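You operate a simulated robot arm through the tools that you are given. There is no shell and no other tool.

The job below is to be done with a simulated robot arm. You get a single attempt, and the scene is never put back.

TASK
At the wash tank, scrub the dried sludge off the steel plate with the scrubbing brush, then rinse it.
Fine: brush back in its place; slide the plate to the spray head, rinse all suds off, shut the valve. What is to be rubbed or washed off counts as gone when no trace of it is left.
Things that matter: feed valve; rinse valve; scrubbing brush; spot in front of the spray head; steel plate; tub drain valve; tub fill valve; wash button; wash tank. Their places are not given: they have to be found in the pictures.

Only the result counts: the job must be done as asked and must still hold three seconds after the hand-in. Knocking over, shifting, dropping, spilling or breaking anything else fails it.

THE ROBOT
A 7-joint arm with a two-finger parallel gripper, fixed in place. Base frame: the origin is on the floor under the middle of its stand, x ahead of it, y to its left, z up; the work surface is at about z = 0.864. Readings come in m, rad, newtons and seconds.
With the tool pointing down near the work surface it reaches from about 0.1 to 0.64 m from the base axis. Its first joint turns from -1.152 to 1.152 rad. Payload 1.57 kg.
The tool frame sits at the grasp point between the pads (the TCP): z along the fingers, y along the line on which they close. The tips reach 0.03 m beyond it. Largest opening 0.08 m; finger width 0.017, thickness 0.012; the body of the gripper, 0.04 by 0.082 m, starts 0.08 m behind the TCP.
Orientation is told as [roll, pitch, yaw] about the base's x, y, z axes, in that order, counted from this pose: with the fingers straight down and closing along the base's y, the tool's x points along the base's -x, its y along +y and its z along -z.

THE INTERFACE
- The arm moves only by the tool send_rows. Its argument "series" is a list of rows, each an object of numbers (a shift or turn left out is 0, a gripper value left out holds the last): "x", "y", "z": the shift along the tool's x, y, z in m; "wx", "wy", "wz": the turn, a rotation vector about the tool's x, y, z in rad. In form: [{"x": .., "y": .., "z": .., "wx": .., "wy": .., "wz": ..}, ...]. A call has 1 to 20 rows; each row shifts and turns the commanded pose from where the row before left it, along the tool's axes as they then stand. "claw" is the finger opening in m, from 0 to 0.08, set as the call begins (left out, the last holds). A row lasts 0.2 s, in which the tool goes at most 0.05 m and 0.15 rad; a call with a longer step from one row to the next is refused whole, and so is a gripper value outside its range. A pose out of reach is approached as far as the arm can. The call stops where the force on the tool passes 40 N (or 10 N more than at its start, if that is more) or the arm is blocked; 0.2 s more then pass. The fingers move at their own pace (about 0.072 m/s each) and stop on an object; they squeeze with about 30 N. The grip force told is the motor's: it shows also when the fingers shut on nothing. Time passes only in rows, and 0.2 s behind the last, so rows that do not move let the fingers close. The reply holds the time, the measured pose of the TCP, the force on the tool along the base axes, the opening and the grip force, in the units named above and with some noise, with the torque about the TCP (base axes, N m) and any sound that the robot's microphone picked up.
- Cameras (640 x 400 px; columns grow to the right, rows downward): "scene" is fixed at [0.0539, 0.4384, 1.4081]; the picture's right is [-0.74, -0.67, 0.00], its down [-0.47, 0.53, -0.71] and it looks along [0.47, -0.53, -0.71] (base axes); focal length 287 px, centre (320, 200). "wrist" rides on the gripper at [0.072, -0.007, -0.122] in the tool frame; the picture's right is [0.09, 1.00, 0.00], its down [-0.84, 0.08, -0.54] and it looks along [-0.54, 0.05, 0.84] (tool axes); focal length 238 px, centre (320, 200).
- get_image(camera): a new picture of that camera. No time passes.
- point_at(camera, pixels): for up to 12 pixels [column, row] of the newest picture of that camera ("zoom" is the newest enlarged one), the place [x, y, z] in the base frame of the surface seen there, good to about 0.002 m. No time passes.
- inspect(camera, box): a new picture of the part [left, top, right, bottom] of that camera's present view, enlarged. No time passes.
- sign_off(): hands the job in; it is judged then, once.

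Open the gripper and draw the arm clear of the work before you hand the job in, unless the task says otherwise.

The tools are called after "Emit:" by a JSON object that holds its "fn" and its "kwargs". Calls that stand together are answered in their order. send_rows: Moves the arm, as the interface text tells. Its arguments: {"type":"object","properties":{"series":{"type":"array"},"claw":{"type":"number"}},"required":["series"]} The other tools are called the same way: get_image (camera) takes a picture; point_at (camera, pixels) gives the place of the surface under pixels of a picture; inspect (camera, box) takes an enlarged picture of a part of a camera's view; sign_off () hands the job in.

At the start:

```text
time_s: 0.0
eef_pos: [0.3327, 0.1382, 1.1696]
tcp_rot: [0.001, -0.001, -0.002]
ft_force: [-0.4, -0.9, 0.0]
moment: [0.04, -0.03, 0.05]
width: 0.0802
gripper_force: 0.0
```

scene: 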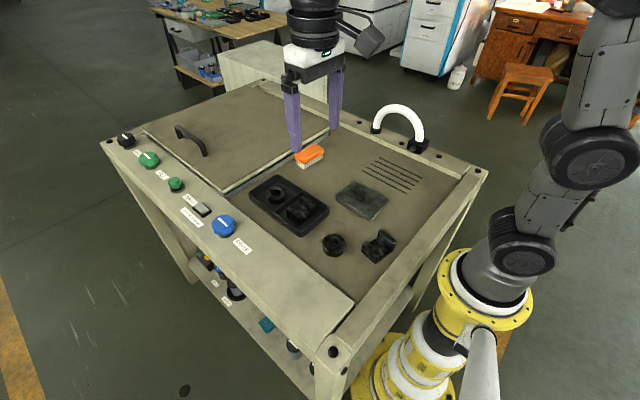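
wrist: 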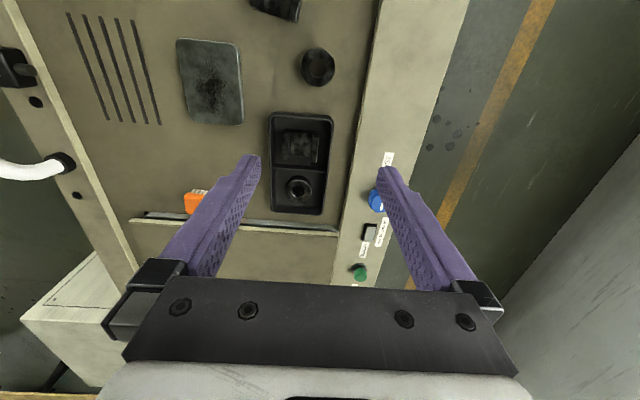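

The scene shows the tank with valves along its left edge, a plate around (362,200), an orange brush at (310,155) and a spray head (white hose) at (400,125). I'll enlarge several parts to read labels.

Emit:
{"fn": "inspect", "kwargs": {"camera": "scene", "box": [90, 110, 270, 270]}}

Emit:
{"fn": "inspect", "kwargs": {"camera": "scene", "box": [240, 90, 480, 270]}}

Emit:
{"fn": "inspect", "kwargs": {"camera": "scene", "box": [180, 230, 380, 390]}}

```text
2.50 times, centred on (180, 190) of scene
```

zoom: 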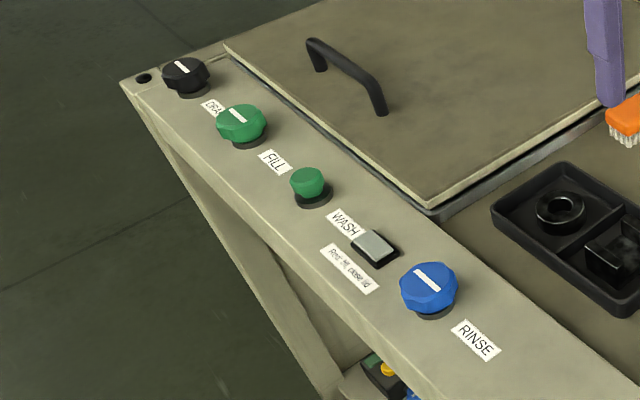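

```text
2.22 times, centred on (360, 180) of scene
```

zoom: 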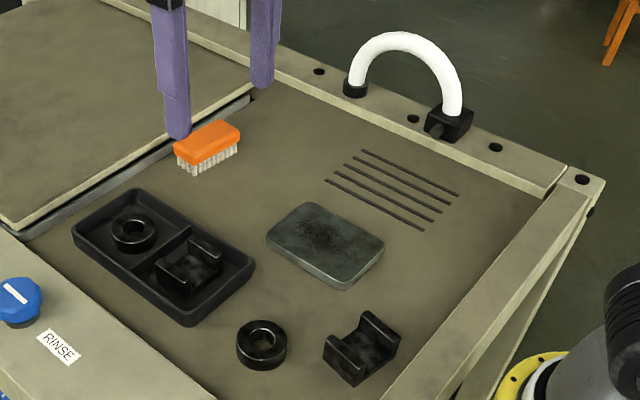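

```text
2.50 times, centred on (280, 310) of scene
```

zoom: 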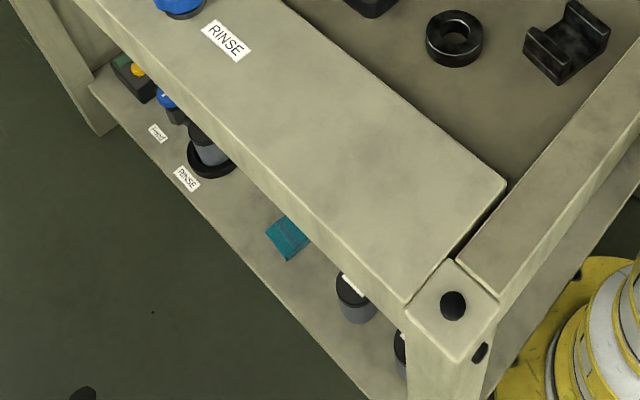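

I see knobs labelled DRAIN, FILL, WASH, a rocker ("First fill, close lid") and RINSE, and another blue valve on the lower shelf. I'll zoom there and on the small labels.

Emit:
{"fn": "inspect", "kwargs": {"camera": "scene", "box": [185, 240, 265, 310]}}

Emit:
{"fn": "inspect", "kwargs": {"camera": "scene", "box": [170, 185, 250, 250]}}

Emit:
{"fn": "inspect", "kwargs": {"camera": "scene", "box": [290, 140, 400, 230]}}

Emit:
{"fn": "inspect", "kwargs": {"camera": "scene", "box": [360, 90, 450, 160]}}

Emit:
{"fn": "inspect", "kwargs": {"camera": "wrist", "box": [0, 0, 380, 240]}}

```text
5.71 times, centred on (225, 275) of scene
```

zoom: 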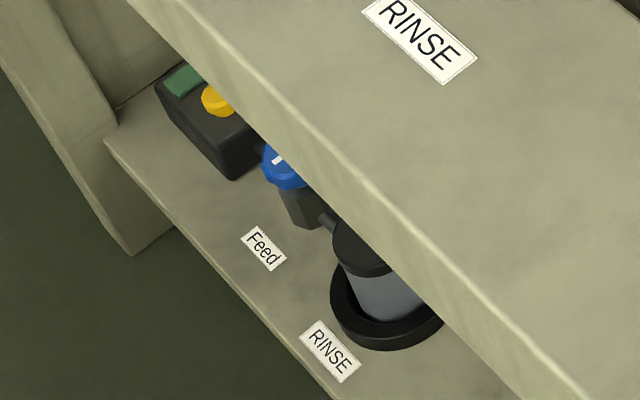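

```text
6.15 times, centred on (210, 218) of scene
```

zoom: 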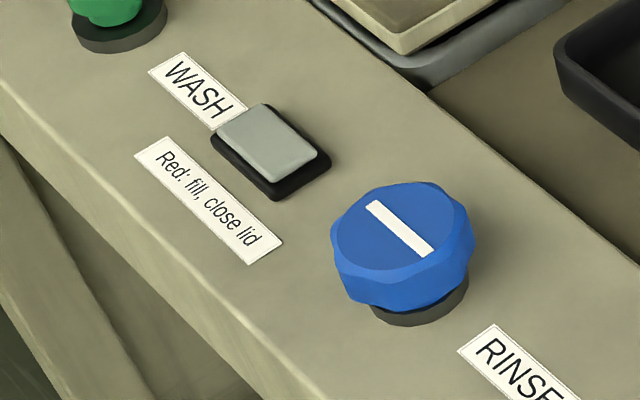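

```text
4.44 times, centred on (345, 185) of scene
```

zoom: 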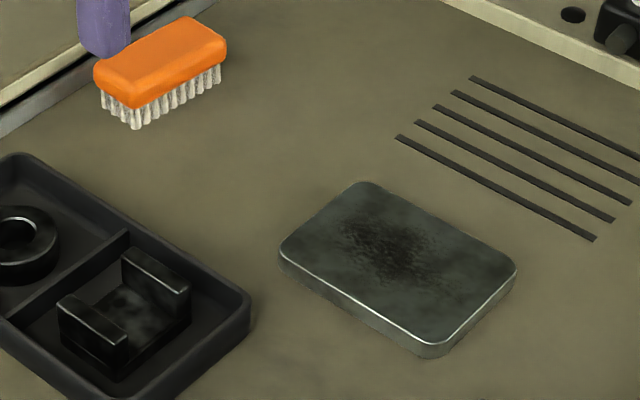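

```text
5.71 times, centred on (405, 125) of scene
```

zoom: 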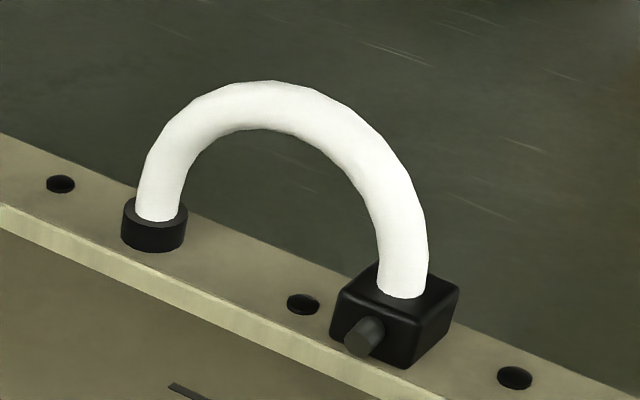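

```text
1.67 times, centred on (190, 120) of wrist
```

zoom: 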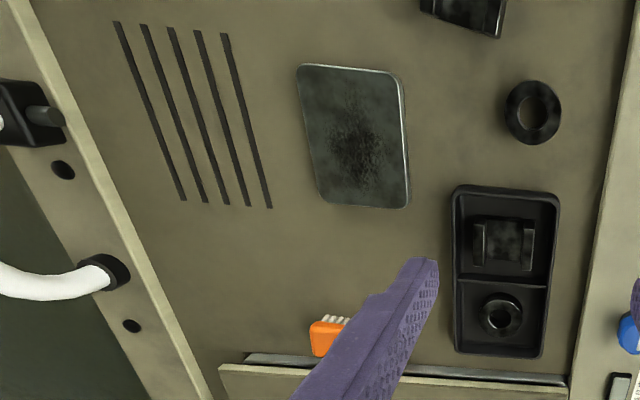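

Next I measure the positions of the important items: brush, plate, spray head, slots, knobs and the feed valve.

Emit:
{"fn": "get_image", "kwargs": {"camera": "scene"}}

Emit:
{"fn": "point_at", "kwargs": {"camera": "scene", "pixels": [[222, 222], [203, 208], [175, 183], [149, 158], [126, 139], [418, 146], [410, 150], [378, 130], [425, 170], [390, 188], [362, 200], [310, 152]]}}

Emit:
{"fn": "inspect", "kwargs": {"camera": "scene", "box": [290, 140, 400, 230]}}

```text
taken
```

scene: 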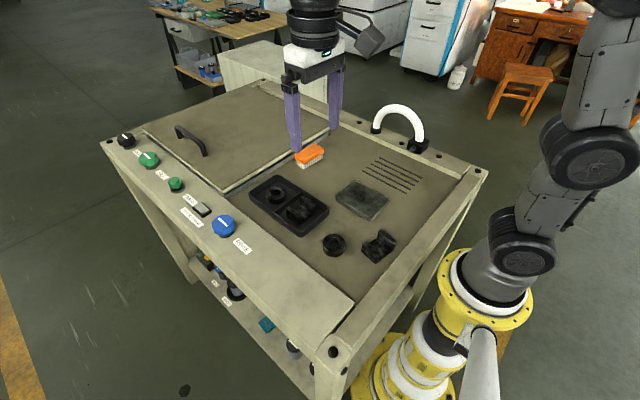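

```text
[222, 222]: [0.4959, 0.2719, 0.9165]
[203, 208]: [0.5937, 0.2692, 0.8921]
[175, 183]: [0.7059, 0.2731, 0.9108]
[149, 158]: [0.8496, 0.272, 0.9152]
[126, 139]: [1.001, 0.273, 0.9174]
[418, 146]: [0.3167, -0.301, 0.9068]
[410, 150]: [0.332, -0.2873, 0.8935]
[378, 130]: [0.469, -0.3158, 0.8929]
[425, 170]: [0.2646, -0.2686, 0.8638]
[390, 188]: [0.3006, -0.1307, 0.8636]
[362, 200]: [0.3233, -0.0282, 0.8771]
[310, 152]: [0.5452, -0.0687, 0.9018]
```

```text
4.44 times, centred on (345, 185) of scene
```

zoom: 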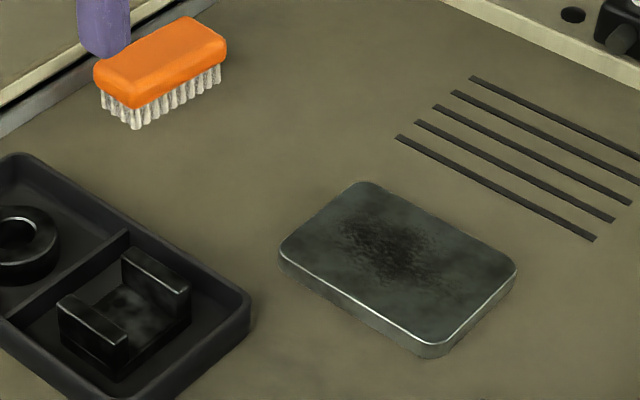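

Now point at the zoomed picture: brush top corners and plate corners.

Emit:
{"fn": "point_at", "kwargs": {"camera": "zoom", "pixels": [[96, 68], [134, 105], [224, 47], [187, 18], [150, 60], [137, 127], [282, 250], [432, 342], [513, 268], [362, 186], [396, 262], [400, 300]]}}

Emit:
{"fn": "inspect", "kwargs": {"camera": "scene", "box": [185, 240, 265, 310]}}

```text
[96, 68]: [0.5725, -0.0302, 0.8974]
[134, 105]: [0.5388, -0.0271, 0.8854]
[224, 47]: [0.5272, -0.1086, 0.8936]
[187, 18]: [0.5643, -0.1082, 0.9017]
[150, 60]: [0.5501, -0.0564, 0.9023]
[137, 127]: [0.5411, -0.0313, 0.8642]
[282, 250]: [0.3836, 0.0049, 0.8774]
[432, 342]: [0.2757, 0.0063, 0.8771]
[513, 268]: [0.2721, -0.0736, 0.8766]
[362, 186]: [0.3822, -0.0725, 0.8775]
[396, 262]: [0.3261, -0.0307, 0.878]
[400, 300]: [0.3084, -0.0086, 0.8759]
```

```text
5.71 times, centred on (225, 275) of scene
```

zoom: 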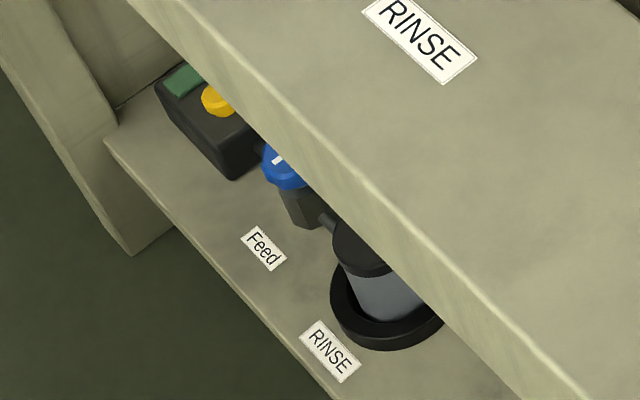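

Measure the feed valve and other shelf parts from the zoomed picture.

Emit:
{"fn": "point_at", "kwargs": {"camera": "zoom", "pixels": [[280, 160], [275, 175], [295, 205], [215, 100], [185, 82], [265, 250], [330, 350], [365, 245], [250, 150], [160, 230]]}}

Emit:
{"fn": "inspect", "kwargs": {"camera": "scene", "box": [190, 245, 240, 285]}}

Emit:
{"fn": "inspect", "kwargs": {"camera": "scene", "box": [340, 120, 450, 210]}}

```text
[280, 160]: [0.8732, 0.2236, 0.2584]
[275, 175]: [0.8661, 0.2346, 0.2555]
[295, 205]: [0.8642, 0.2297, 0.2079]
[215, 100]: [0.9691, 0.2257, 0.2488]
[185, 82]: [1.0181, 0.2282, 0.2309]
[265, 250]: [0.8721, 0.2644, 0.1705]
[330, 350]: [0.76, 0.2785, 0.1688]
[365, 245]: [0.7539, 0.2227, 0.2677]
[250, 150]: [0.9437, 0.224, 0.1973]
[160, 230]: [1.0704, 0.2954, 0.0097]
```

```text
10.00 times, centred on (215, 265) of scene
```

zoom: 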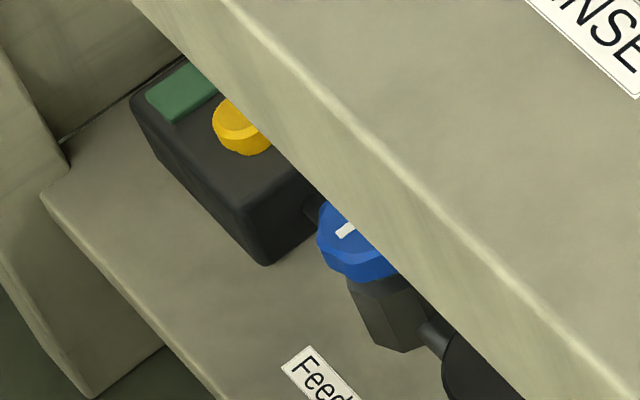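

```text
4.44 times, centred on (395, 165) of scene
```

zoom: 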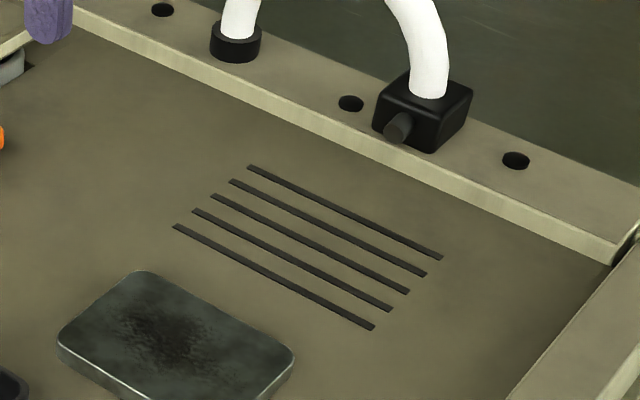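

The feed valve at about (0.87, 0.22, 0.26) is out of reach and so presumably already on. Next I measure the slots and the nozzle.

Emit:
{"fn": "point_at", "kwargs": {"camera": "zoom", "pixels": [[250, 167], [440, 258], [176, 226], [373, 327], [400, 128], [380, 118], [440, 140], [400, 80], [340, 150], [470, 170], [610, 262], [130, 310]]}}

Emit:
{"fn": "inspect", "kwargs": {"camera": "scene", "box": [205, 205, 240, 245]}}

Emit:
{"fn": "inspect", "kwargs": {"camera": "scene", "box": [105, 120, 195, 200]}}

```text
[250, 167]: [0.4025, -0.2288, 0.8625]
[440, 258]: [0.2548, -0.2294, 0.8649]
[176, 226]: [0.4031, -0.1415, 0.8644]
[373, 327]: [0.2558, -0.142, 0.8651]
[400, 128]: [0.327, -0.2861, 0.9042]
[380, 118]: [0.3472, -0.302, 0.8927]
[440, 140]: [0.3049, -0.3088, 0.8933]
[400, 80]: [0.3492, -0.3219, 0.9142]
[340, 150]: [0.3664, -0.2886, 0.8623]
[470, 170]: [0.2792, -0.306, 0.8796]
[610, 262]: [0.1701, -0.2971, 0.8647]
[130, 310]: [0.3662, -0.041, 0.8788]
```

```text
10.00 times, centred on (222, 225) of scene
```

zoom: 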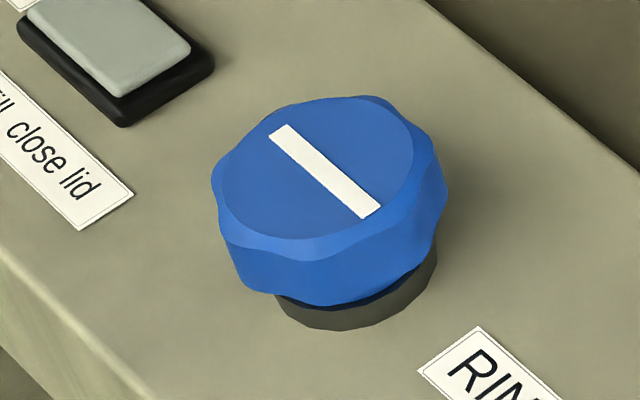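

```text
5.00 times, centred on (150, 160) of scene
```

zoom: 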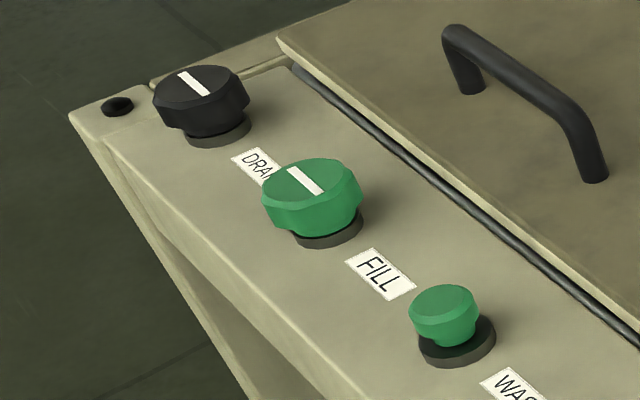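

The slot field is centred at about (0.329, -0.185), right in front of the nozzle at x≈0.329, so the plate should slide straight along -y by about 0.15 m. I'll look closely at the brush and lid edge, and at the knob/panel height.

Emit:
{"fn": "inspect", "kwargs": {"camera": "scene", "box": [280, 125, 350, 180]}}

Emit:
{"fn": "point_at", "kwargs": {"camera": "scene", "pixels": [[275, 167], [280, 170], [284, 166], [265, 175], [330, 128], [240, 245], [205, 228], [222, 217], [216, 228], [230, 228], [222, 236], [250, 225]]}}

```text
7.27 times, centred on (315, 152) of scene
```

zoom: 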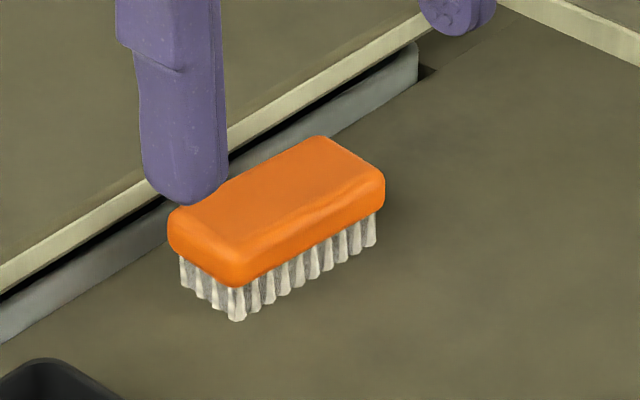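

```text
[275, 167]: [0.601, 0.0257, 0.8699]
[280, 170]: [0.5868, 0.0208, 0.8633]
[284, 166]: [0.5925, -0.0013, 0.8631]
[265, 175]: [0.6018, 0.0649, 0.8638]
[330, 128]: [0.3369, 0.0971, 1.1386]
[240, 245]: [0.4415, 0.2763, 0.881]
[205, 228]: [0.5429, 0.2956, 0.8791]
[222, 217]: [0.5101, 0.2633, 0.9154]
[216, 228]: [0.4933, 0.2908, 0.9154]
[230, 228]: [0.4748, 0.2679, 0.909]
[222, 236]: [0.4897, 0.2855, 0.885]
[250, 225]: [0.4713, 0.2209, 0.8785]
```

Refine brush geometry with the zoomed picture.

Emit:
{"fn": "point_at", "kwargs": {"camera": "zoom", "pixels": [[175, 210], [237, 272], [378, 180], [322, 138], [275, 205], [237, 318], [372, 245], [185, 290], [100, 270], [330, 125], [250, 130], [100, 230]]}}

```text
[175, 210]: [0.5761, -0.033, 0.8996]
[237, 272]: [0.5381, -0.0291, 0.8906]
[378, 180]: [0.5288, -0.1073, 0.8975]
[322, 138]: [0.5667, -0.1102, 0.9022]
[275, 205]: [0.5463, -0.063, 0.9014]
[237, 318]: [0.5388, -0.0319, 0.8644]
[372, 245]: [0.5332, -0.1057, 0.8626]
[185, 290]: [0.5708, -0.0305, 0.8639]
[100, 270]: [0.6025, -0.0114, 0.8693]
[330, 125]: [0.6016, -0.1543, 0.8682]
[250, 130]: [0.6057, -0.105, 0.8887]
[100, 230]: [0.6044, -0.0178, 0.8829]
```

The brush is centred at about (0.5525, -0.070), turned about -0.11 rad from y, with its top at 0.902; the grey rim begins at x≈0.60. I'll locate the nearby obstacles (ring, block, tray) before moving.

Emit:
{"fn": "point_at", "kwargs": {"camera": "scene", "pixels": [[333, 236], [333, 253], [323, 243], [344, 243], [378, 232], [395, 240], [376, 262], [363, 250], [328, 207], [300, 235], [285, 178], [250, 190]]}}

Emit:
{"fn": "send_rows", "kwargs": {"claw": 0.058, "series": [{"x": -0.0275, "y": -0.026}, {"x": -0.0275, "y": -0.026}, {"x": -0.0275, "y": -0.026}, {"x": -0.0275, "y": -0.026}, {"x": -0.0275, "y": -0.026}, {"x": -0.0275, "y": -0.026}, {"x": -0.0275, "y": -0.026}, {"x": -0.0275, "y": -0.026}, {"wz": 0.14}, {"wz": 0.14}, {"wz": 0.14}, {"wz": 0.14}, {"wz": 0.14}, {"wz": 0.14}, {"wz": 0.14}, {"wz": 0.14}, {"wz": 0.14}, {"wz": 0.14}, {"wz": 0.14}, {"wz": 0.14}]}}

```text
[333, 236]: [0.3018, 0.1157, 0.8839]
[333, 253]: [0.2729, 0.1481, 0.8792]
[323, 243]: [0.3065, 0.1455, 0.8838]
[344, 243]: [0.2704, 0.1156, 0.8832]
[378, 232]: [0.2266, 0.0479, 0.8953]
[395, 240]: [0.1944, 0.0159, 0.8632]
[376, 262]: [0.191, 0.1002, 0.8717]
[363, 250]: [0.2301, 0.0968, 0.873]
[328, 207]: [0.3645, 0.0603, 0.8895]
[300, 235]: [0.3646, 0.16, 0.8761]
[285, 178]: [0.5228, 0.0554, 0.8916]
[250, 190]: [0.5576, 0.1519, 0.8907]
```

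```text
time_s: 4.2
eef_pos: [0.5468, -0.0709, 1.1648]
tcp_rot: [-0.002, 0.001, -1.682]
ft_force: [1.0, -0.2, -0.6]
moment: [0.01, -0.01, -0.03]
width: 0.0577
gripper_force: 0.1
out of reach, approached as far as the arm can: row 8
```

Row 8 was just out of reach at this height; the yaw is -1.682 as wanted. I lower the arm to about z=1.0 and check again.

Emit:
{"fn": "send_rows", "kwargs": {"series": [{"z": 0.04}, {"z": 0.04}, {"z": 0.04}, {"z": 0.04}]}}

Emit:
{"fn": "get_image", "kwargs": {"camera": "wrist"}}

Emit:
{"fn": "get_image", "kwargs": {"camera": "scene"}}

```text
time_s: 5.2
eef_pos: [0.548, -0.0716, 1.0051]
tcp_rot: [0.002, 0.001, -1.681]
ft_force: [-0.1, -0.1, -0.1]
moment: [-0.01, -0.02, -0.03]
width: 0.0579
gripper_force: 0.1
```

```text
taken
```

wrist: 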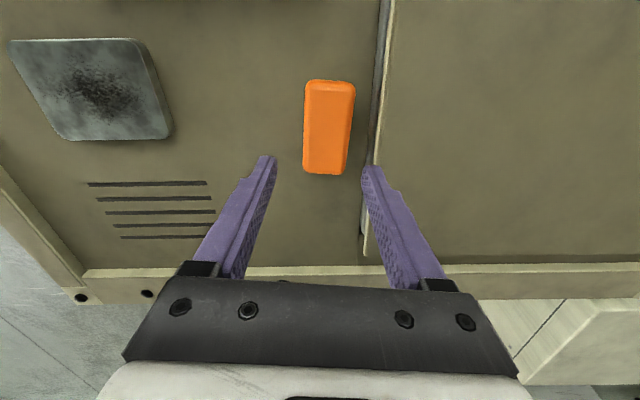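

```text
taken
```

scene: 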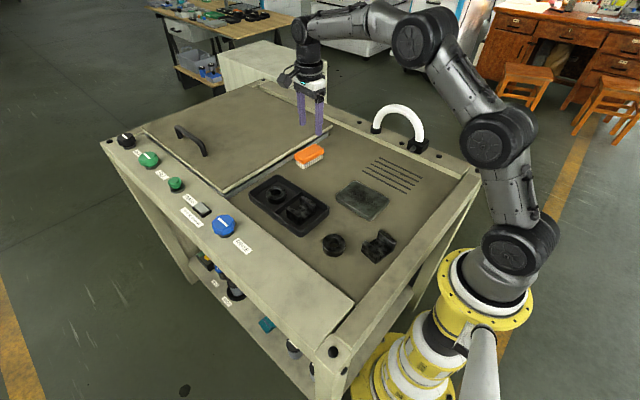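

The wrist view shows the brush at about (328,127) between the fingers. I measure its corners from here.

Emit:
{"fn": "inspect", "kwargs": {"camera": "wrist", "box": [280, 60, 400, 200]}}

Emit:
{"fn": "point_at", "kwargs": {"camera": "wrist", "pixels": [[310, 83], [351, 86], [306, 168], [344, 170], [330, 130], [380, 130], [388, 110], [372, 150]]}}

```text
2.86 times, centred on (340, 130) of wrist
```

zoom: 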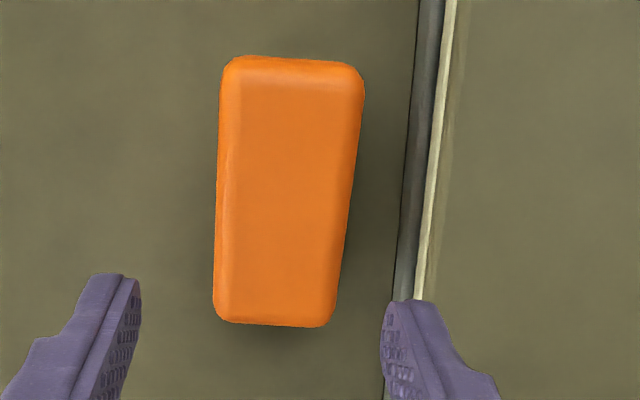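

```text
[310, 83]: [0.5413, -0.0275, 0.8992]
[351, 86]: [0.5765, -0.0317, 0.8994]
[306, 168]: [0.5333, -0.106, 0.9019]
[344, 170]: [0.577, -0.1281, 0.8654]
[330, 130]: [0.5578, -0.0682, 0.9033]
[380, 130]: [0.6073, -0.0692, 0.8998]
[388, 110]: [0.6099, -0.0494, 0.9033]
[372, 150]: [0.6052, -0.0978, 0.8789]
```

Brush centre is about (0.554, -0.069), yaw matched. I adjust by (+0.006, +0.0025) and descend to about z 0.935, tips still above the brush top at 0.902.

Emit:
{"fn": "send_rows", "kwargs": {"series": [{"x": 0.0032, "y": 0.0057, "z": 0.02}, {"z": 0.03}, {"z": 0.018}, {}]}}

Emit:
{"fn": "get_image", "kwargs": {"camera": "wrist"}}

Emit:
{"fn": "inspect", "kwargs": {"camera": "scene", "box": [280, 115, 350, 180]}}

```text
time_s: 6.2
eef_pos: [0.5552, -0.0678, 0.9367]
tcp_rot: [0.0, -0.001, -1.678]
ft_force: [-0.1, -0.3, 0.1]
moment: [0.0, 0.02, -0.02]
width: 0.058
gripper_force: 0.0
```

```text
taken
```

wrist: 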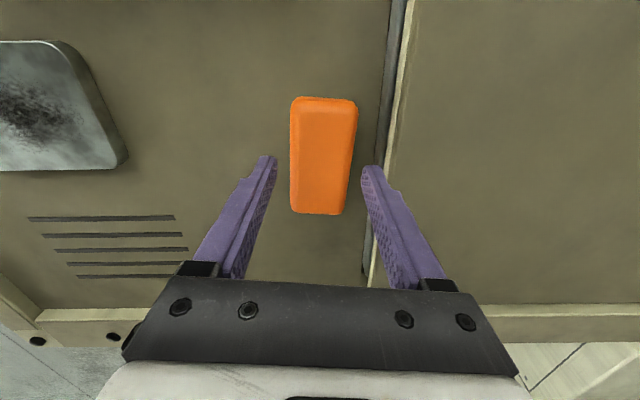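

```text
6.15 times, centred on (315, 148) of scene
```

zoom: 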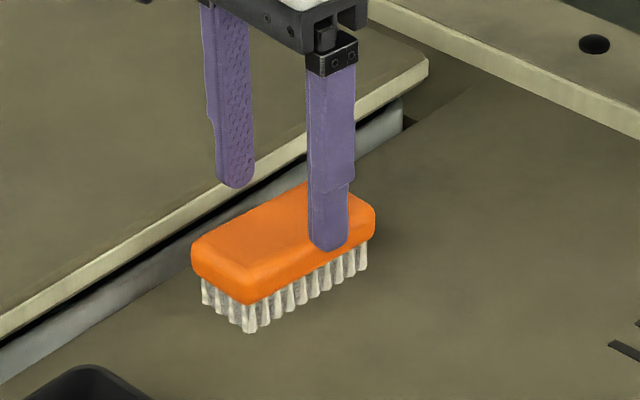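

The brush lies centrally between the fingers. I descend to z≈0.900 (tips at about 0.870) and close on it in the next call.

Emit:
{"fn": "send_rows", "kwargs": {"series": [{"z": 0.018}, {"z": 0.0185}, {}]}}

Emit:
{"fn": "send_rows", "kwargs": {"claw": 0.02, "series": [{}, {}, {}, {}]}}

Emit:
{"fn": "get_image", "kwargs": {"camera": "wrist"}}

Emit:
{"fn": "inspect", "kwargs": {"camera": "scene", "box": [280, 115, 350, 180]}}

```text
time_s: 7.0
eef_pos: [0.5551, -0.0667, 0.9001]
tcp_rot: [0.0, 0.001, -1.678]
ft_force: [-0.3, 0.9, -0.1]
moment: [0.0, 0.02, 0.02]
width: 0.058
gripper_force: 0.0
```

```text
time_s: 8.0
eef_pos: [0.5532, -0.0669, 0.8995]
tcp_rot: [-0.001, 0.0, -1.68]
ft_force: [0.3, 0.4, 0.1]
moment: [-0.02, -0.02, 0.03]
width: 0.0452
gripper_force: 30.5
```

```text
taken
```

wrist: 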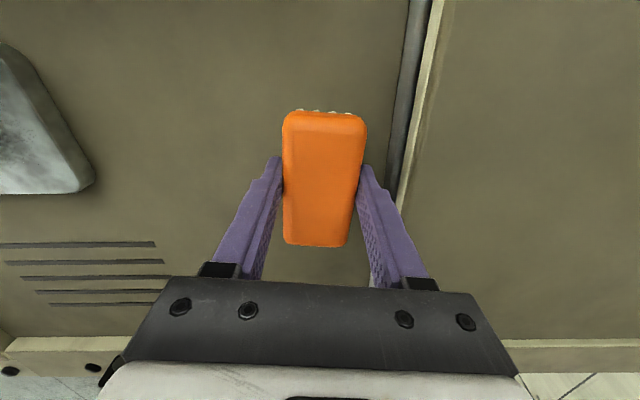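

```text
6.15 times, centred on (315, 148) of scene
```

zoom: 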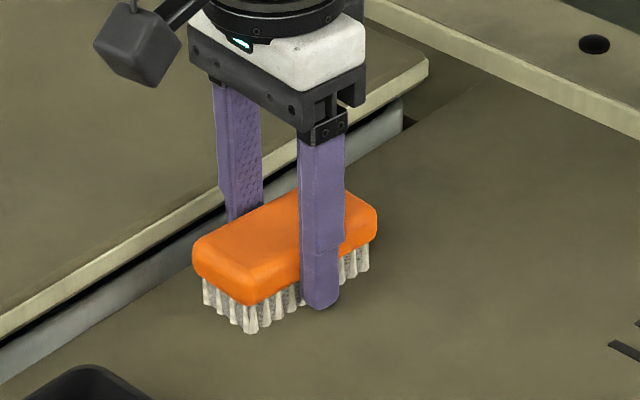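

The brush is held (opening 0.045, 30 N) at pose (0.554, -0.067, 0.900), yaw -1.679, which I note for its return. I lift it and carry it over the plate, turning it square to the plate.

Emit:
{"fn": "send_rows", "kwargs": {"series": [{"z": -0.02}, {"z": -0.03}, {"z": -0.03}, {"wz": -0.108}, {"x": 0.0055, "y": -0.0375}, {"x": 0.0055, "y": -0.0375}, {"x": 0.0055, "y": -0.0375}, {"x": 0.0055, "y": -0.0375}, {"x": 0.0055, "y": -0.0375}, {"x": 0.0055, "y": -0.0375}, {}]}}

Emit:
{"fn": "get_image", "kwargs": {"camera": "wrist"}}

Emit:
{"fn": "inspect", "kwargs": {"camera": "scene", "box": [300, 130, 420, 230]}}

```text
time_s: 10.4
eef_pos: [0.3262, -0.0369, 0.9811]
tcp_rot: [0.001, 0.001, -1.572]
ft_force: [-0.7, -0.6, -0.3]
moment: [0.02, -0.02, -0.01]
width: 0.0451
gripper_force: 29.8
```

```text
taken
```

wrist: 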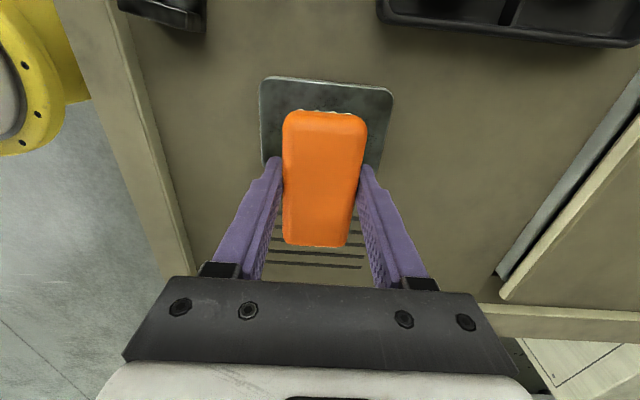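

```text
4.00 times, centred on (360, 180) of scene
```

zoom: 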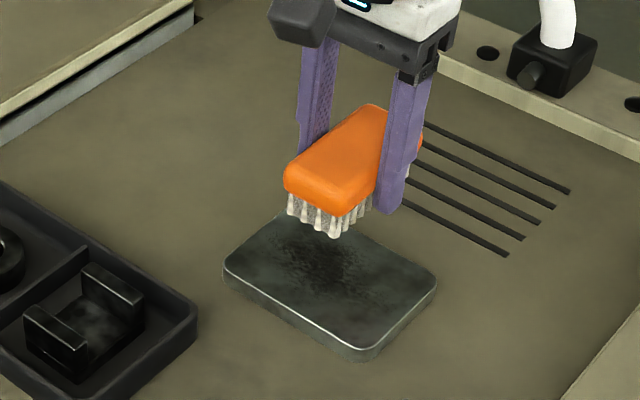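

I centre over the plate and lower until the bristles touch (expected contact at TCP z≈0.9135), watching the force.

Emit:
{"fn": "send_rows", "kwargs": {"series": [{"x": 0.004, "z": 0.025}, {"z": 0.025}, {"z": 0.01}, {"z": 0.004}, {"z": 0.002}, {"z": 0.001}]}}

```text
time_s: 11.8
eef_pos: [0.3286, -0.0304, 0.9143]
tcp_rot: [0.002, -0.001, -1.571]
ft_force: [-1.5, -1.0, 3.1]
moment: [0.01, 0.04, 0.02]
width: 0.0449
gripper_force: 30.6
```

Contact is made (3.1 N). I press a little more and begin strokes along x.

Emit:
{"fn": "send_rows", "kwargs": {"series": [{"z": 0.001}, {"y": 0.015}, {"y": 0.015}, {"y": -0.015}, {"y": -0.015}, {"y": -0.015}, {"y": -0.015}, {"y": 0.015}, {"y": 0.015}]}}

Emit:
{"fn": "inspect", "kwargs": {"camera": "scene", "box": [300, 130, 420, 230]}}

```text
time_s: 13.8
eef_pos: [0.3281, -0.0295, 0.9122]
tcp_rot: [-0.001, 0.0, -1.57]
ft_force: [-11.7, -0.1, 37.6]
moment: [0.03, 0.38, -0.02]
width: 0.0451
gripper_force: 30.4
```

```text
4.00 times, centred on (360, 180) of scene
```

zoom: 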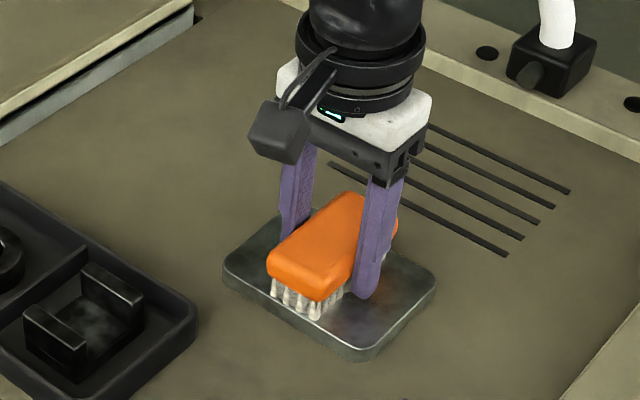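

The force of 37.6 N is more than needed, so I ease off by 0.8 mm and carry on with wider strokes.

Emit:
{"fn": "send_rows", "kwargs": {"series": [{"z": -0.0008}, {"y": 0.015}, {"y": 0.015}, {"y": 0.004}, {"y": -0.017}, {"y": -0.017}, {"y": -0.017}, {"y": -0.017}, {"y": 0.017}, {"y": 0.017}]}}

Emit:
{"fn": "inspect", "kwargs": {"camera": "scene", "box": [300, 130, 420, 230]}}

Emit:
{"fn": "get_image", "kwargs": {"camera": "wrist"}}

```text
time_s: 16.0
eef_pos: [0.3283, -0.0312, 0.9141]
tcp_rot: [-0.003, -0.001, -1.572]
ft_force: [-1.0, 0.0, -0.2]
moment: [-0.01, 0.02, 0.01]
width: 0.0452
gripper_force: 29.6
```

```text
4.00 times, centred on (360, 180) of scene
```

zoom: 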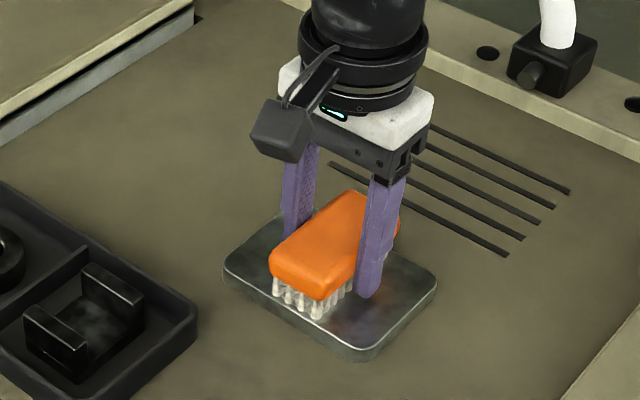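

```text
taken
```

wrist: 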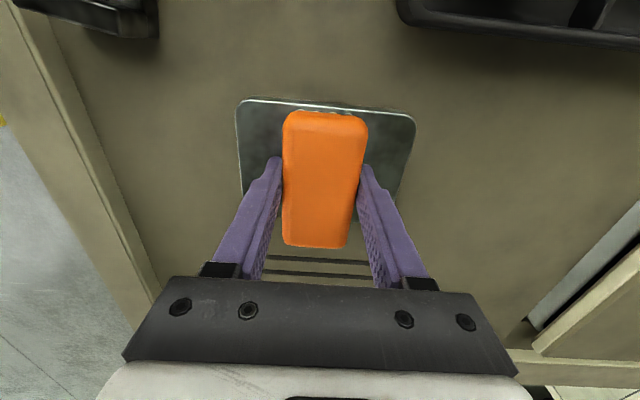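

Contact is now just lost (0 N). I lift and move aside toward +x to look at the plate.

Emit:
{"fn": "send_rows", "kwargs": {"series": [{"z": -0.03}, {"z": -0.03}, {"y": 0.04}, {"y": 0.04}, {"y": 0.04}, {}]}}

Emit:
{"fn": "inspect", "kwargs": {"camera": "scene", "box": [320, 160, 400, 230]}}

Emit:
{"fn": "get_image", "kwargs": {"camera": "wrist"}}

```text
time_s: 17.4
eef_pos: [0.4487, -0.0309, 0.9737]
tcp_rot: [-0.001, 0.001, -1.574]
ft_force: [-0.9, 0.8, -1.6]
moment: [0.01, -0.02, -0.02]
width: 0.0451
gripper_force: 30.0
```

```text
5.71 times, centred on (360, 195) of scene
```

zoom: 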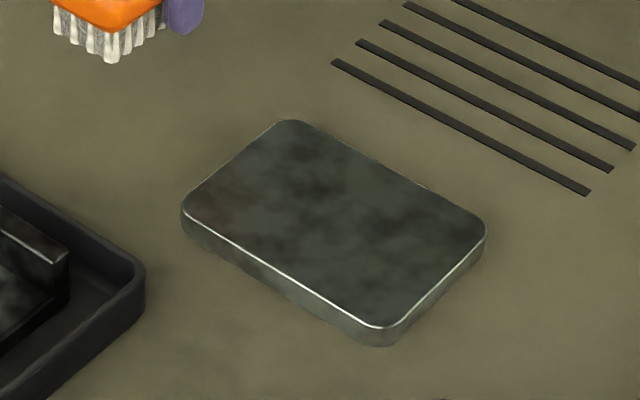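

```text
taken
```

wrist: 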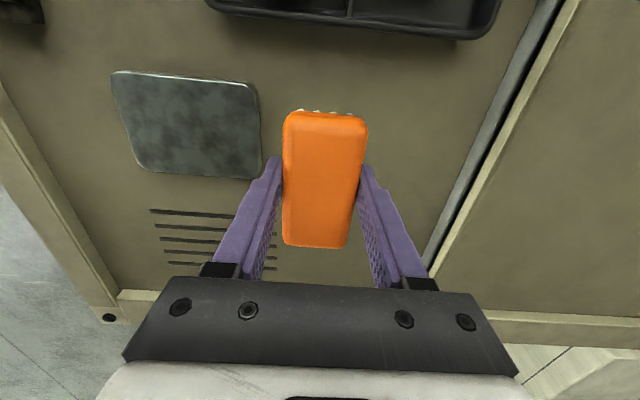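

The dark central patch looks gone; I check more closely with enlarged wrist and scene views for traces of sludge or suds.

Emit:
{"fn": "inspect", "kwargs": {"camera": "wrist", "box": [100, 60, 280, 190]}}

Emit:
{"fn": "inspect", "kwargs": {"camera": "scene", "box": [335, 175, 390, 225]}}

```text
3.08 times, centred on (190, 125) of wrist
```

zoom: 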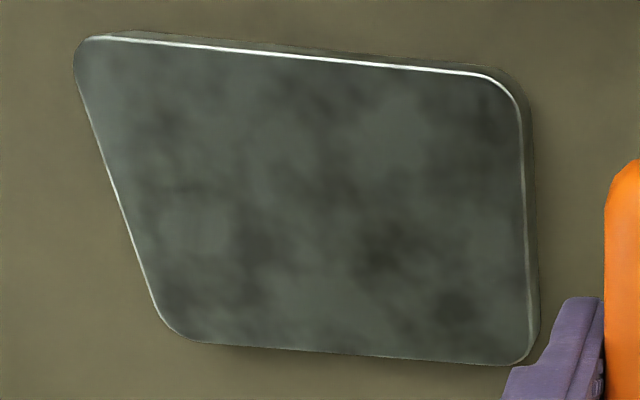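

```text
8.00 times, centred on (362, 200) of scene
```

zoom: 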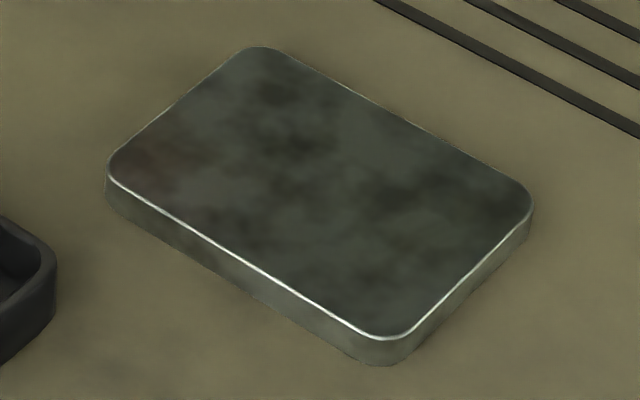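

No trace of the patch remains visible, but to be safe I scrub once more with a moderate force. First I return over the plate and touch down gently.

Emit:
{"fn": "send_rows", "kwargs": {"series": [{"y": -0.04}, {"y": -0.04}, {"y": -0.04}, {"z": 0.03}, {"z": 0.03}, {"z": 0.0004}]}}

```text
time_s: 18.8
eef_pos: [0.3279, -0.0316, 0.912]
tcp_rot: [0.0, 0.0, -1.572]
ft_force: [-0.7, 0.5, -0.5]
moment: [0.02, -0.01, -0.02]
width: 0.045
gripper_force: 29.6
```

Emit:
{"fn": "send_rows", "kwargs": {"series": [{"z": 0.0005}, {}]}}

```text
time_s: 19.4
eef_pos: [0.3277, -0.0316, 0.9119]
tcp_rot: [0.001, 0.0, -1.57]
ft_force: [-1.5, -1.1, 4.2]
moment: [0.0, 0.09, 0.01]
width: 0.0454
gripper_force: 30.0
```

The bristles now press at 4.2 N. I make a second set of strokes, along x and with small y offsets, to cover the whole plate top.

Emit:
{"fn": "send_rows", "kwargs": {"series": [{"z": 0.0002}, {"y": 0.016}, {"y": 0.016}, {"x": 0.006}, {"y": -0.016}, {"y": -0.016}, {"y": -0.016}, {"y": -0.016}, {"x": -0.012}, {"y": 0.016}, {"y": 0.016}, {"y": 0.016}, {"y": 0.016}, {"x": 0.006}, {"y": -0.016}, {"y": -0.016}]}}

Emit:
{"fn": "inspect", "kwargs": {"camera": "scene", "box": [300, 130, 420, 230]}}

```text
time_s: 22.8
eef_pos: [0.3301, -0.0294, 0.9125]
tcp_rot: [0.004, 0.0, -1.572]
ft_force: [5.2, 1.5, 13.9]
moment: [0.02, -0.01, -0.04]
width: 0.0451
gripper_force: 29.6
```

```text
4.00 times, centred on (360, 180) of scene
```

zoom: 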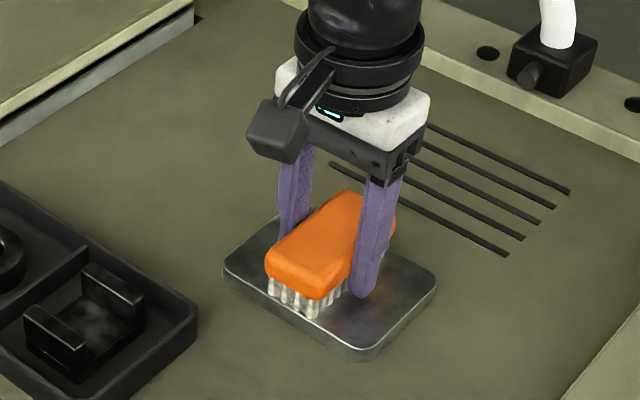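

About 14 N during the strokes, well enough. I lift off, move clear toward the brush's place and inspect the plate.

Emit:
{"fn": "send_rows", "kwargs": {"series": [{"z": -0.03}, {"z": -0.035}, {"x": -0.006, "y": 0.0375}, {"x": -0.006, "y": 0.0375}, {"x": -0.006, "y": 0.0375}, {"x": -0.006, "y": 0.0375}, {"x": -0.006, "y": 0.0375}, {"x": -0.006, "y": 0.0375}, {"wz": 0.108}, {}]}}

Emit:
{"fn": "inspect", "kwargs": {"camera": "scene", "box": [335, 175, 390, 225]}}

Emit:
{"fn": "get_image", "kwargs": {"camera": "wrist"}}

```text
time_s: 25.0
eef_pos: [0.5534, -0.065, 0.9784]
tcp_rot: [-0.001, -0.001, -1.681]
ft_force: [0.0, 0.2, 0.0]
moment: [-0.01, 0.01, 0.03]
width: 0.0452
gripper_force: 29.7
```

```text
8.00 times, centred on (362, 200) of scene
```

zoom: 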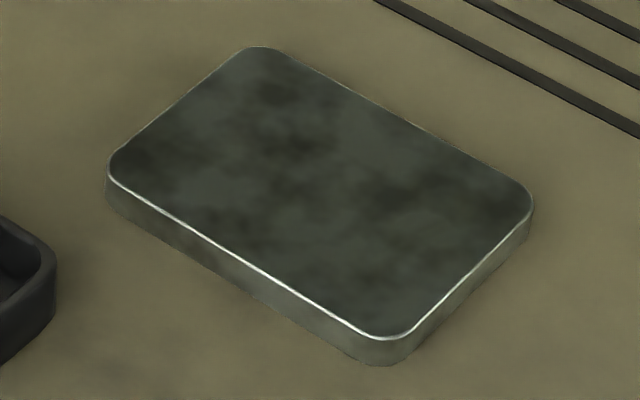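

```text
taken
```

wrist: 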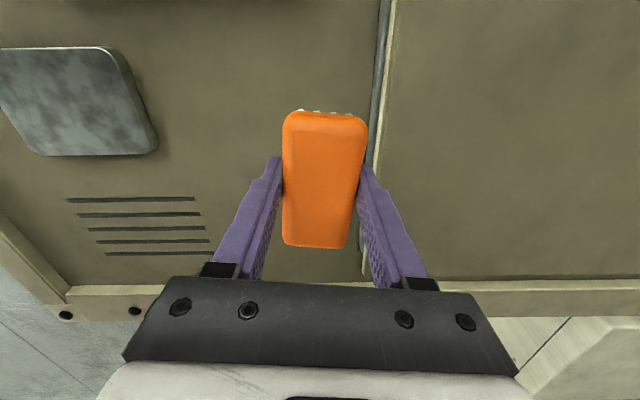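

The plate top is clean apart from its natural mottling. Now I lower the brush back to its original spot, correcting by about (0.001, -0.0015).

Emit:
{"fn": "send_rows", "kwargs": {"series": [{"x": -0.0014, "y": 0.0009, "z": 0.03}, {"z": 0.03}, {"z": 0.012}, {"z": 0.003}, {"z": 0.001}, {}]}}

```text
time_s: 26.4
eef_pos: [0.5533, -0.0678, 0.9008]
tcp_rot: [0.001, -0.001, -1.68]
ft_force: [0.1, -0.5, -0.6]
moment: [-0.01, 0.04, 0.03]
width: 0.045
gripper_force: 29.8
```

At z 0.9008 there is no contact force yet, so I lower in half-millimetre steps until the bristles touch.

Emit:
{"fn": "send_rows", "kwargs": {"series": [{"z": 0.0005}, {"z": 0.0005}, {}]}}

```text
time_s: 27.2
eef_pos: [0.5533, -0.0688, 0.8998]
tcp_rot: [0.0, 0.0, -1.678]
ft_force: [0.3, -0.6, -0.7]
moment: [0.01, 0.04, 0.01]
width: 0.0453
gripper_force: 29.9
```

Still no contact at about 0.8998; I go down further by half millimetres.

Emit:
{"fn": "send_rows", "kwargs": {"series": [{"z": 0.0005}, {"z": 0.0005}, {}]}}

```text
time_s: 28.0
eef_pos: [0.5529, -0.0678, 0.9]
tcp_rot: [0.0, -0.001, -1.68]
ft_force: [0.5, 0.1, 0.1]
moment: [0.01, -0.01, -0.01]
width: 0.0453
gripper_force: 29.7
```

Force is still around zero; another small step down.

Emit:
{"fn": "send_rows", "kwargs": {"series": [{"z": 0.0005}, {}]}}

Emit:
{"fn": "inspect", "kwargs": {"camera": "scene", "box": [280, 115, 350, 180]}}

```text
time_s: 28.6
eef_pos: [0.5527, -0.0677, 0.8986]
tcp_rot: [-0.001, 0.0, -1.678]
ft_force: [0.2, 1.0, 0.9]
moment: [0.04, 0.03, -0.02]
width: 0.0455
gripper_force: 29.9
```

```text
6.15 times, centred on (315, 148) of scene
```

zoom: 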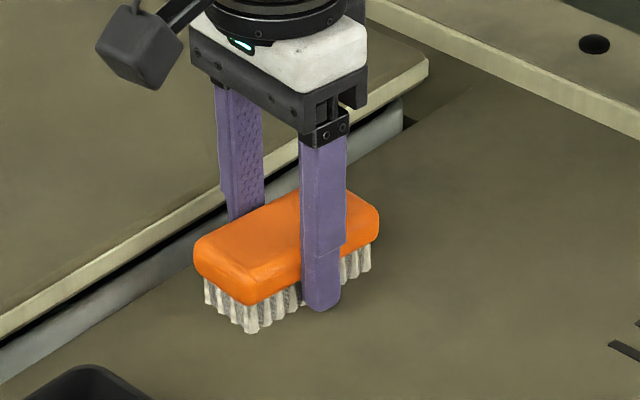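

The brush sits as before (bristle corner at about (250,332) in the zoom versus (250,333) at the start). I open the fingers to release it and then rise.

Emit:
{"fn": "send_rows", "kwargs": {"claw": 0.058, "series": [{}, {}, {}]}}

Emit:
{"fn": "send_rows", "kwargs": {"series": [{"z": -0.02}, {"z": -0.03}, {"z": -0.035}, {"z": -0.04}]}}

Emit:
{"fn": "get_image", "kwargs": {"camera": "wrist"}}

Emit:
{"fn": "inspect", "kwargs": {"camera": "scene", "box": [280, 125, 350, 180]}}

```text
time_s: 29.4
eef_pos: [0.5525, -0.0687, 0.8977]
tcp_rot: [-0.001, 0.001, -1.68]
ft_force: [-0.3, -0.8, 0.5]
moment: [0.0, 0.0, -0.01]
width: 0.0581
gripper_force: 0.0
```

```text
time_s: 30.4
eef_pos: [0.5525, -0.0659, 1.0258]
tcp_rot: [-0.002, 0.001, -1.678]
ft_force: [-0.1, -0.3, -0.6]
moment: [-0.01, 0.04, 0.02]
width: 0.058
gripper_force: 0.1
```

```text
taken
```

wrist: 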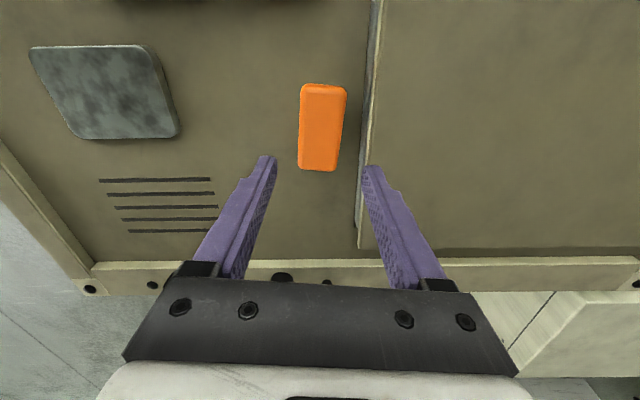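

```text
7.27 times, centred on (315, 152) of scene
```

zoom: 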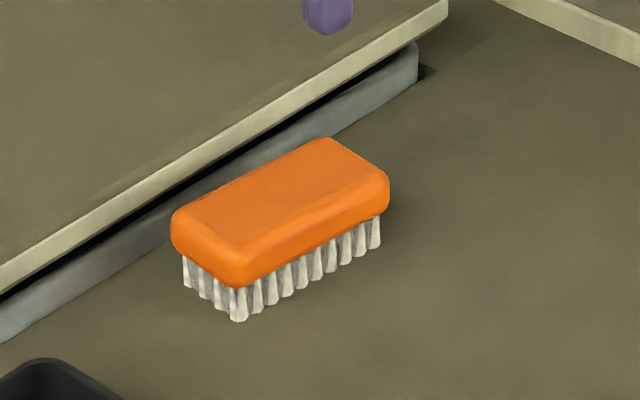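

The brush is back within a millimetre of its place. I now turn the fingers square, and go to above (0.328, 0.028), just on the +y side of the plate, for a two-finger push.

Emit:
{"fn": "send_rows", "kwargs": {"claw": 0.06, "series": [{"wz": -0.108}, {"x": 0.0157, "y": -0.0374}, {"x": 0.0157, "y": -0.0374}, {"x": 0.0157, "y": -0.0374}, {"x": 0.0157, "y": -0.0374}, {"x": 0.0157, "y": -0.0374}, {"x": 0.0157, "y": -0.0374}, {"z": 0.04}, {}]}}

Emit:
{"fn": "get_image", "kwargs": {"camera": "wrist"}}

Emit:
{"fn": "inspect", "kwargs": {"camera": "scene", "box": [290, 130, 430, 260]}}

```text
time_s: 32.4
eef_pos: [0.3291, 0.0263, 0.9837]
tcp_rot: [0.001, 0.002, -1.572]
ft_force: [0.1, -0.4, 0.8]
moment: [0.03, 0.01, 0.0]
width: 0.0601
gripper_force: 0.1
```

```text
taken
```

wrist: 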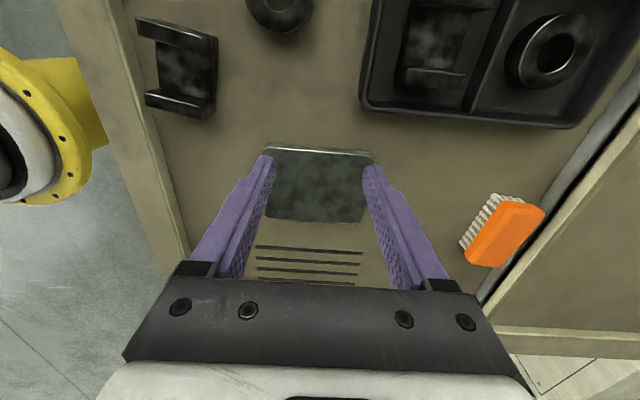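

```text
3.08 times, centred on (360, 195) of scene
```

zoom: 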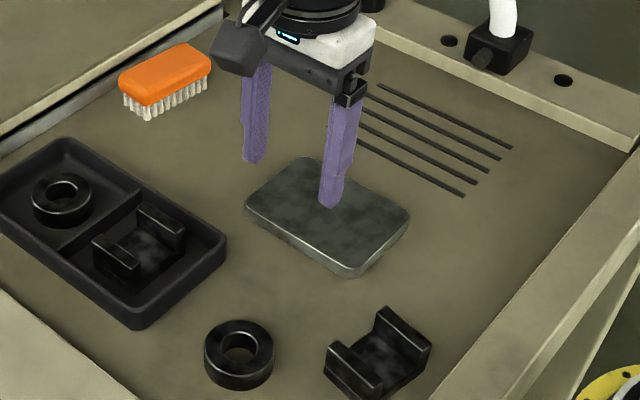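

Fingers are above; I re-measure the plate corners after the scrub before descending.

Emit:
{"fn": "point_at", "kwargs": {"camera": "zoom", "pixels": [[246, 208], [350, 270], [408, 215], [300, 162], [262, 225], [225, 235], [385, 345]]}}

Emit:
{"fn": "point_at", "kwargs": {"camera": "wrist", "pixels": [[290, 150], [350, 153], [320, 152], [320, 160], [320, 220], [300, 218], [345, 222]]}}

```text
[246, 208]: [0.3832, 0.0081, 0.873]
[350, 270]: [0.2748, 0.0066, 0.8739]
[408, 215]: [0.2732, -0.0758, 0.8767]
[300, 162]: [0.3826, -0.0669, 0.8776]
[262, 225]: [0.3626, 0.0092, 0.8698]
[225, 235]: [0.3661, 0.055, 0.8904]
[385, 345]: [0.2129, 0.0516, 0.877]
```

```text
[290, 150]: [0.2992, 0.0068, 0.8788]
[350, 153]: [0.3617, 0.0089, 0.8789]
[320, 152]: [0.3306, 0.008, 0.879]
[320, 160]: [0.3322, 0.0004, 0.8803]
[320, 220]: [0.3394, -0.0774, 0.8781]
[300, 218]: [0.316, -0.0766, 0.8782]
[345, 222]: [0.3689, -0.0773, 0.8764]
```

The plate spans y -0.076 to 0.008, centred at about (0.328, -0.034). I lower the fingers to z≈0.898 on the +y side (front faces at y≈0.018, clear of the plate).

Emit:
{"fn": "send_rows", "kwargs": {"series": [{"x": 0.001, "z": 0.04}, {"z": 0.03}, {"z": 0.012}, {"z": 0.004}, {}]}}

Emit:
{"fn": "inspect", "kwargs": {"camera": "scene", "box": [300, 140, 420, 240]}}

```text
time_s: 33.6
eef_pos: [0.3287, 0.0277, 0.8971]
tcp_rot: [0.001, 0.0, -1.57]
ft_force: [0.1, -0.3, -0.1]
moment: [0.0, -0.01, 0.01]
width: 0.0599
gripper_force: 0.1
```

```text
4.00 times, centred on (360, 190) of scene
```

zoom: 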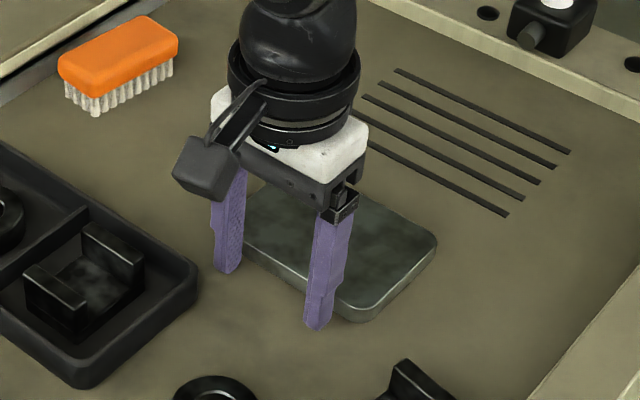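

Fingers are down beside the plate without contact. I push toward -y in 1 cm rows for the first half.

Emit:
{"fn": "send_rows", "kwargs": {"series": [{"x": -0.008}, {"x": -0.008}, {"x": -0.01}, {"x": -0.01}, {"x": -0.012}, {"x": -0.012}, {"x": -0.012}, {"x": -0.01}, {}]}}

Emit:
{"fn": "get_image", "kwargs": {"camera": "wrist"}}

Emit:
{"fn": "inspect", "kwargs": {"camera": "scene", "box": [320, 120, 440, 220]}}

```text
time_s: 35.6
eef_pos: [0.3292, -0.0542, 0.8982]
tcp_rot: [0.002, 0.0, -1.572]
ft_force: [-0.3, 3.5, 0.3]
moment: [0.09, -0.04, -0.04]
width: 0.0603
gripper_force: 0.1
```

```text
taken
```

wrist: 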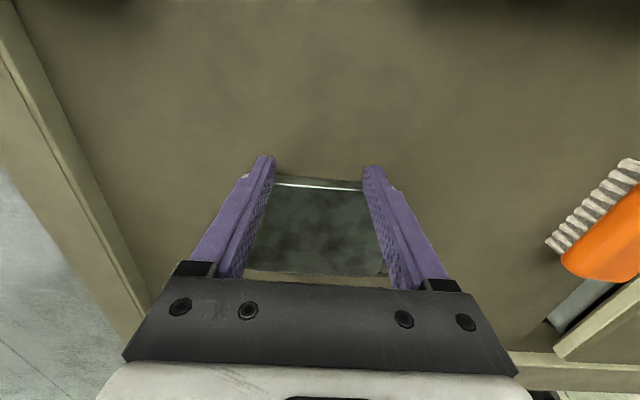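

```text
4.00 times, centred on (380, 170) of scene
```

zoom: 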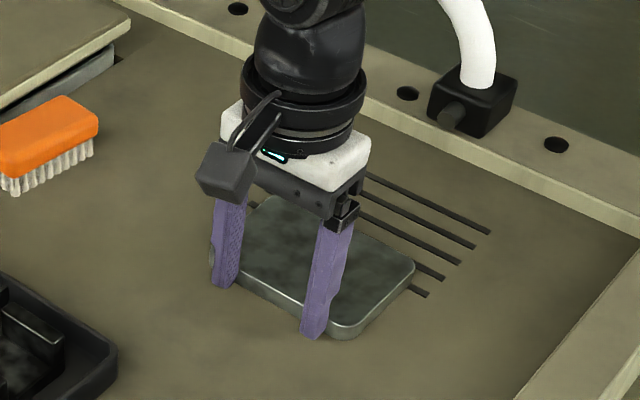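

The plate slides evenly under about 3.5 N. I check where its edge is relative to the TCP (y=-0.054) before the second half.

Emit:
{"fn": "point_at", "kwargs": {"camera": "wrist", "pixels": [[320, 186], [300, 185], [345, 188], [320, 188], [320, 265]]}}

Emit:
{"fn": "point_at", "kwargs": {"camera": "zoom", "pixels": [[270, 290], [413, 265], [348, 325], [275, 196]]}}

```text
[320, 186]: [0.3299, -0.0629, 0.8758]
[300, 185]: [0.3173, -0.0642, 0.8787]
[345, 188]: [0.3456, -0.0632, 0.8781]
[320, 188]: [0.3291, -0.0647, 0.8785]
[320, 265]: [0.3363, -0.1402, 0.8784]
```

```text
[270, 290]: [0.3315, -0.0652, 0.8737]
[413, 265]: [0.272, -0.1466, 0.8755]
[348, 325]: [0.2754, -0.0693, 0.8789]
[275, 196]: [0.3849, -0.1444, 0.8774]
```

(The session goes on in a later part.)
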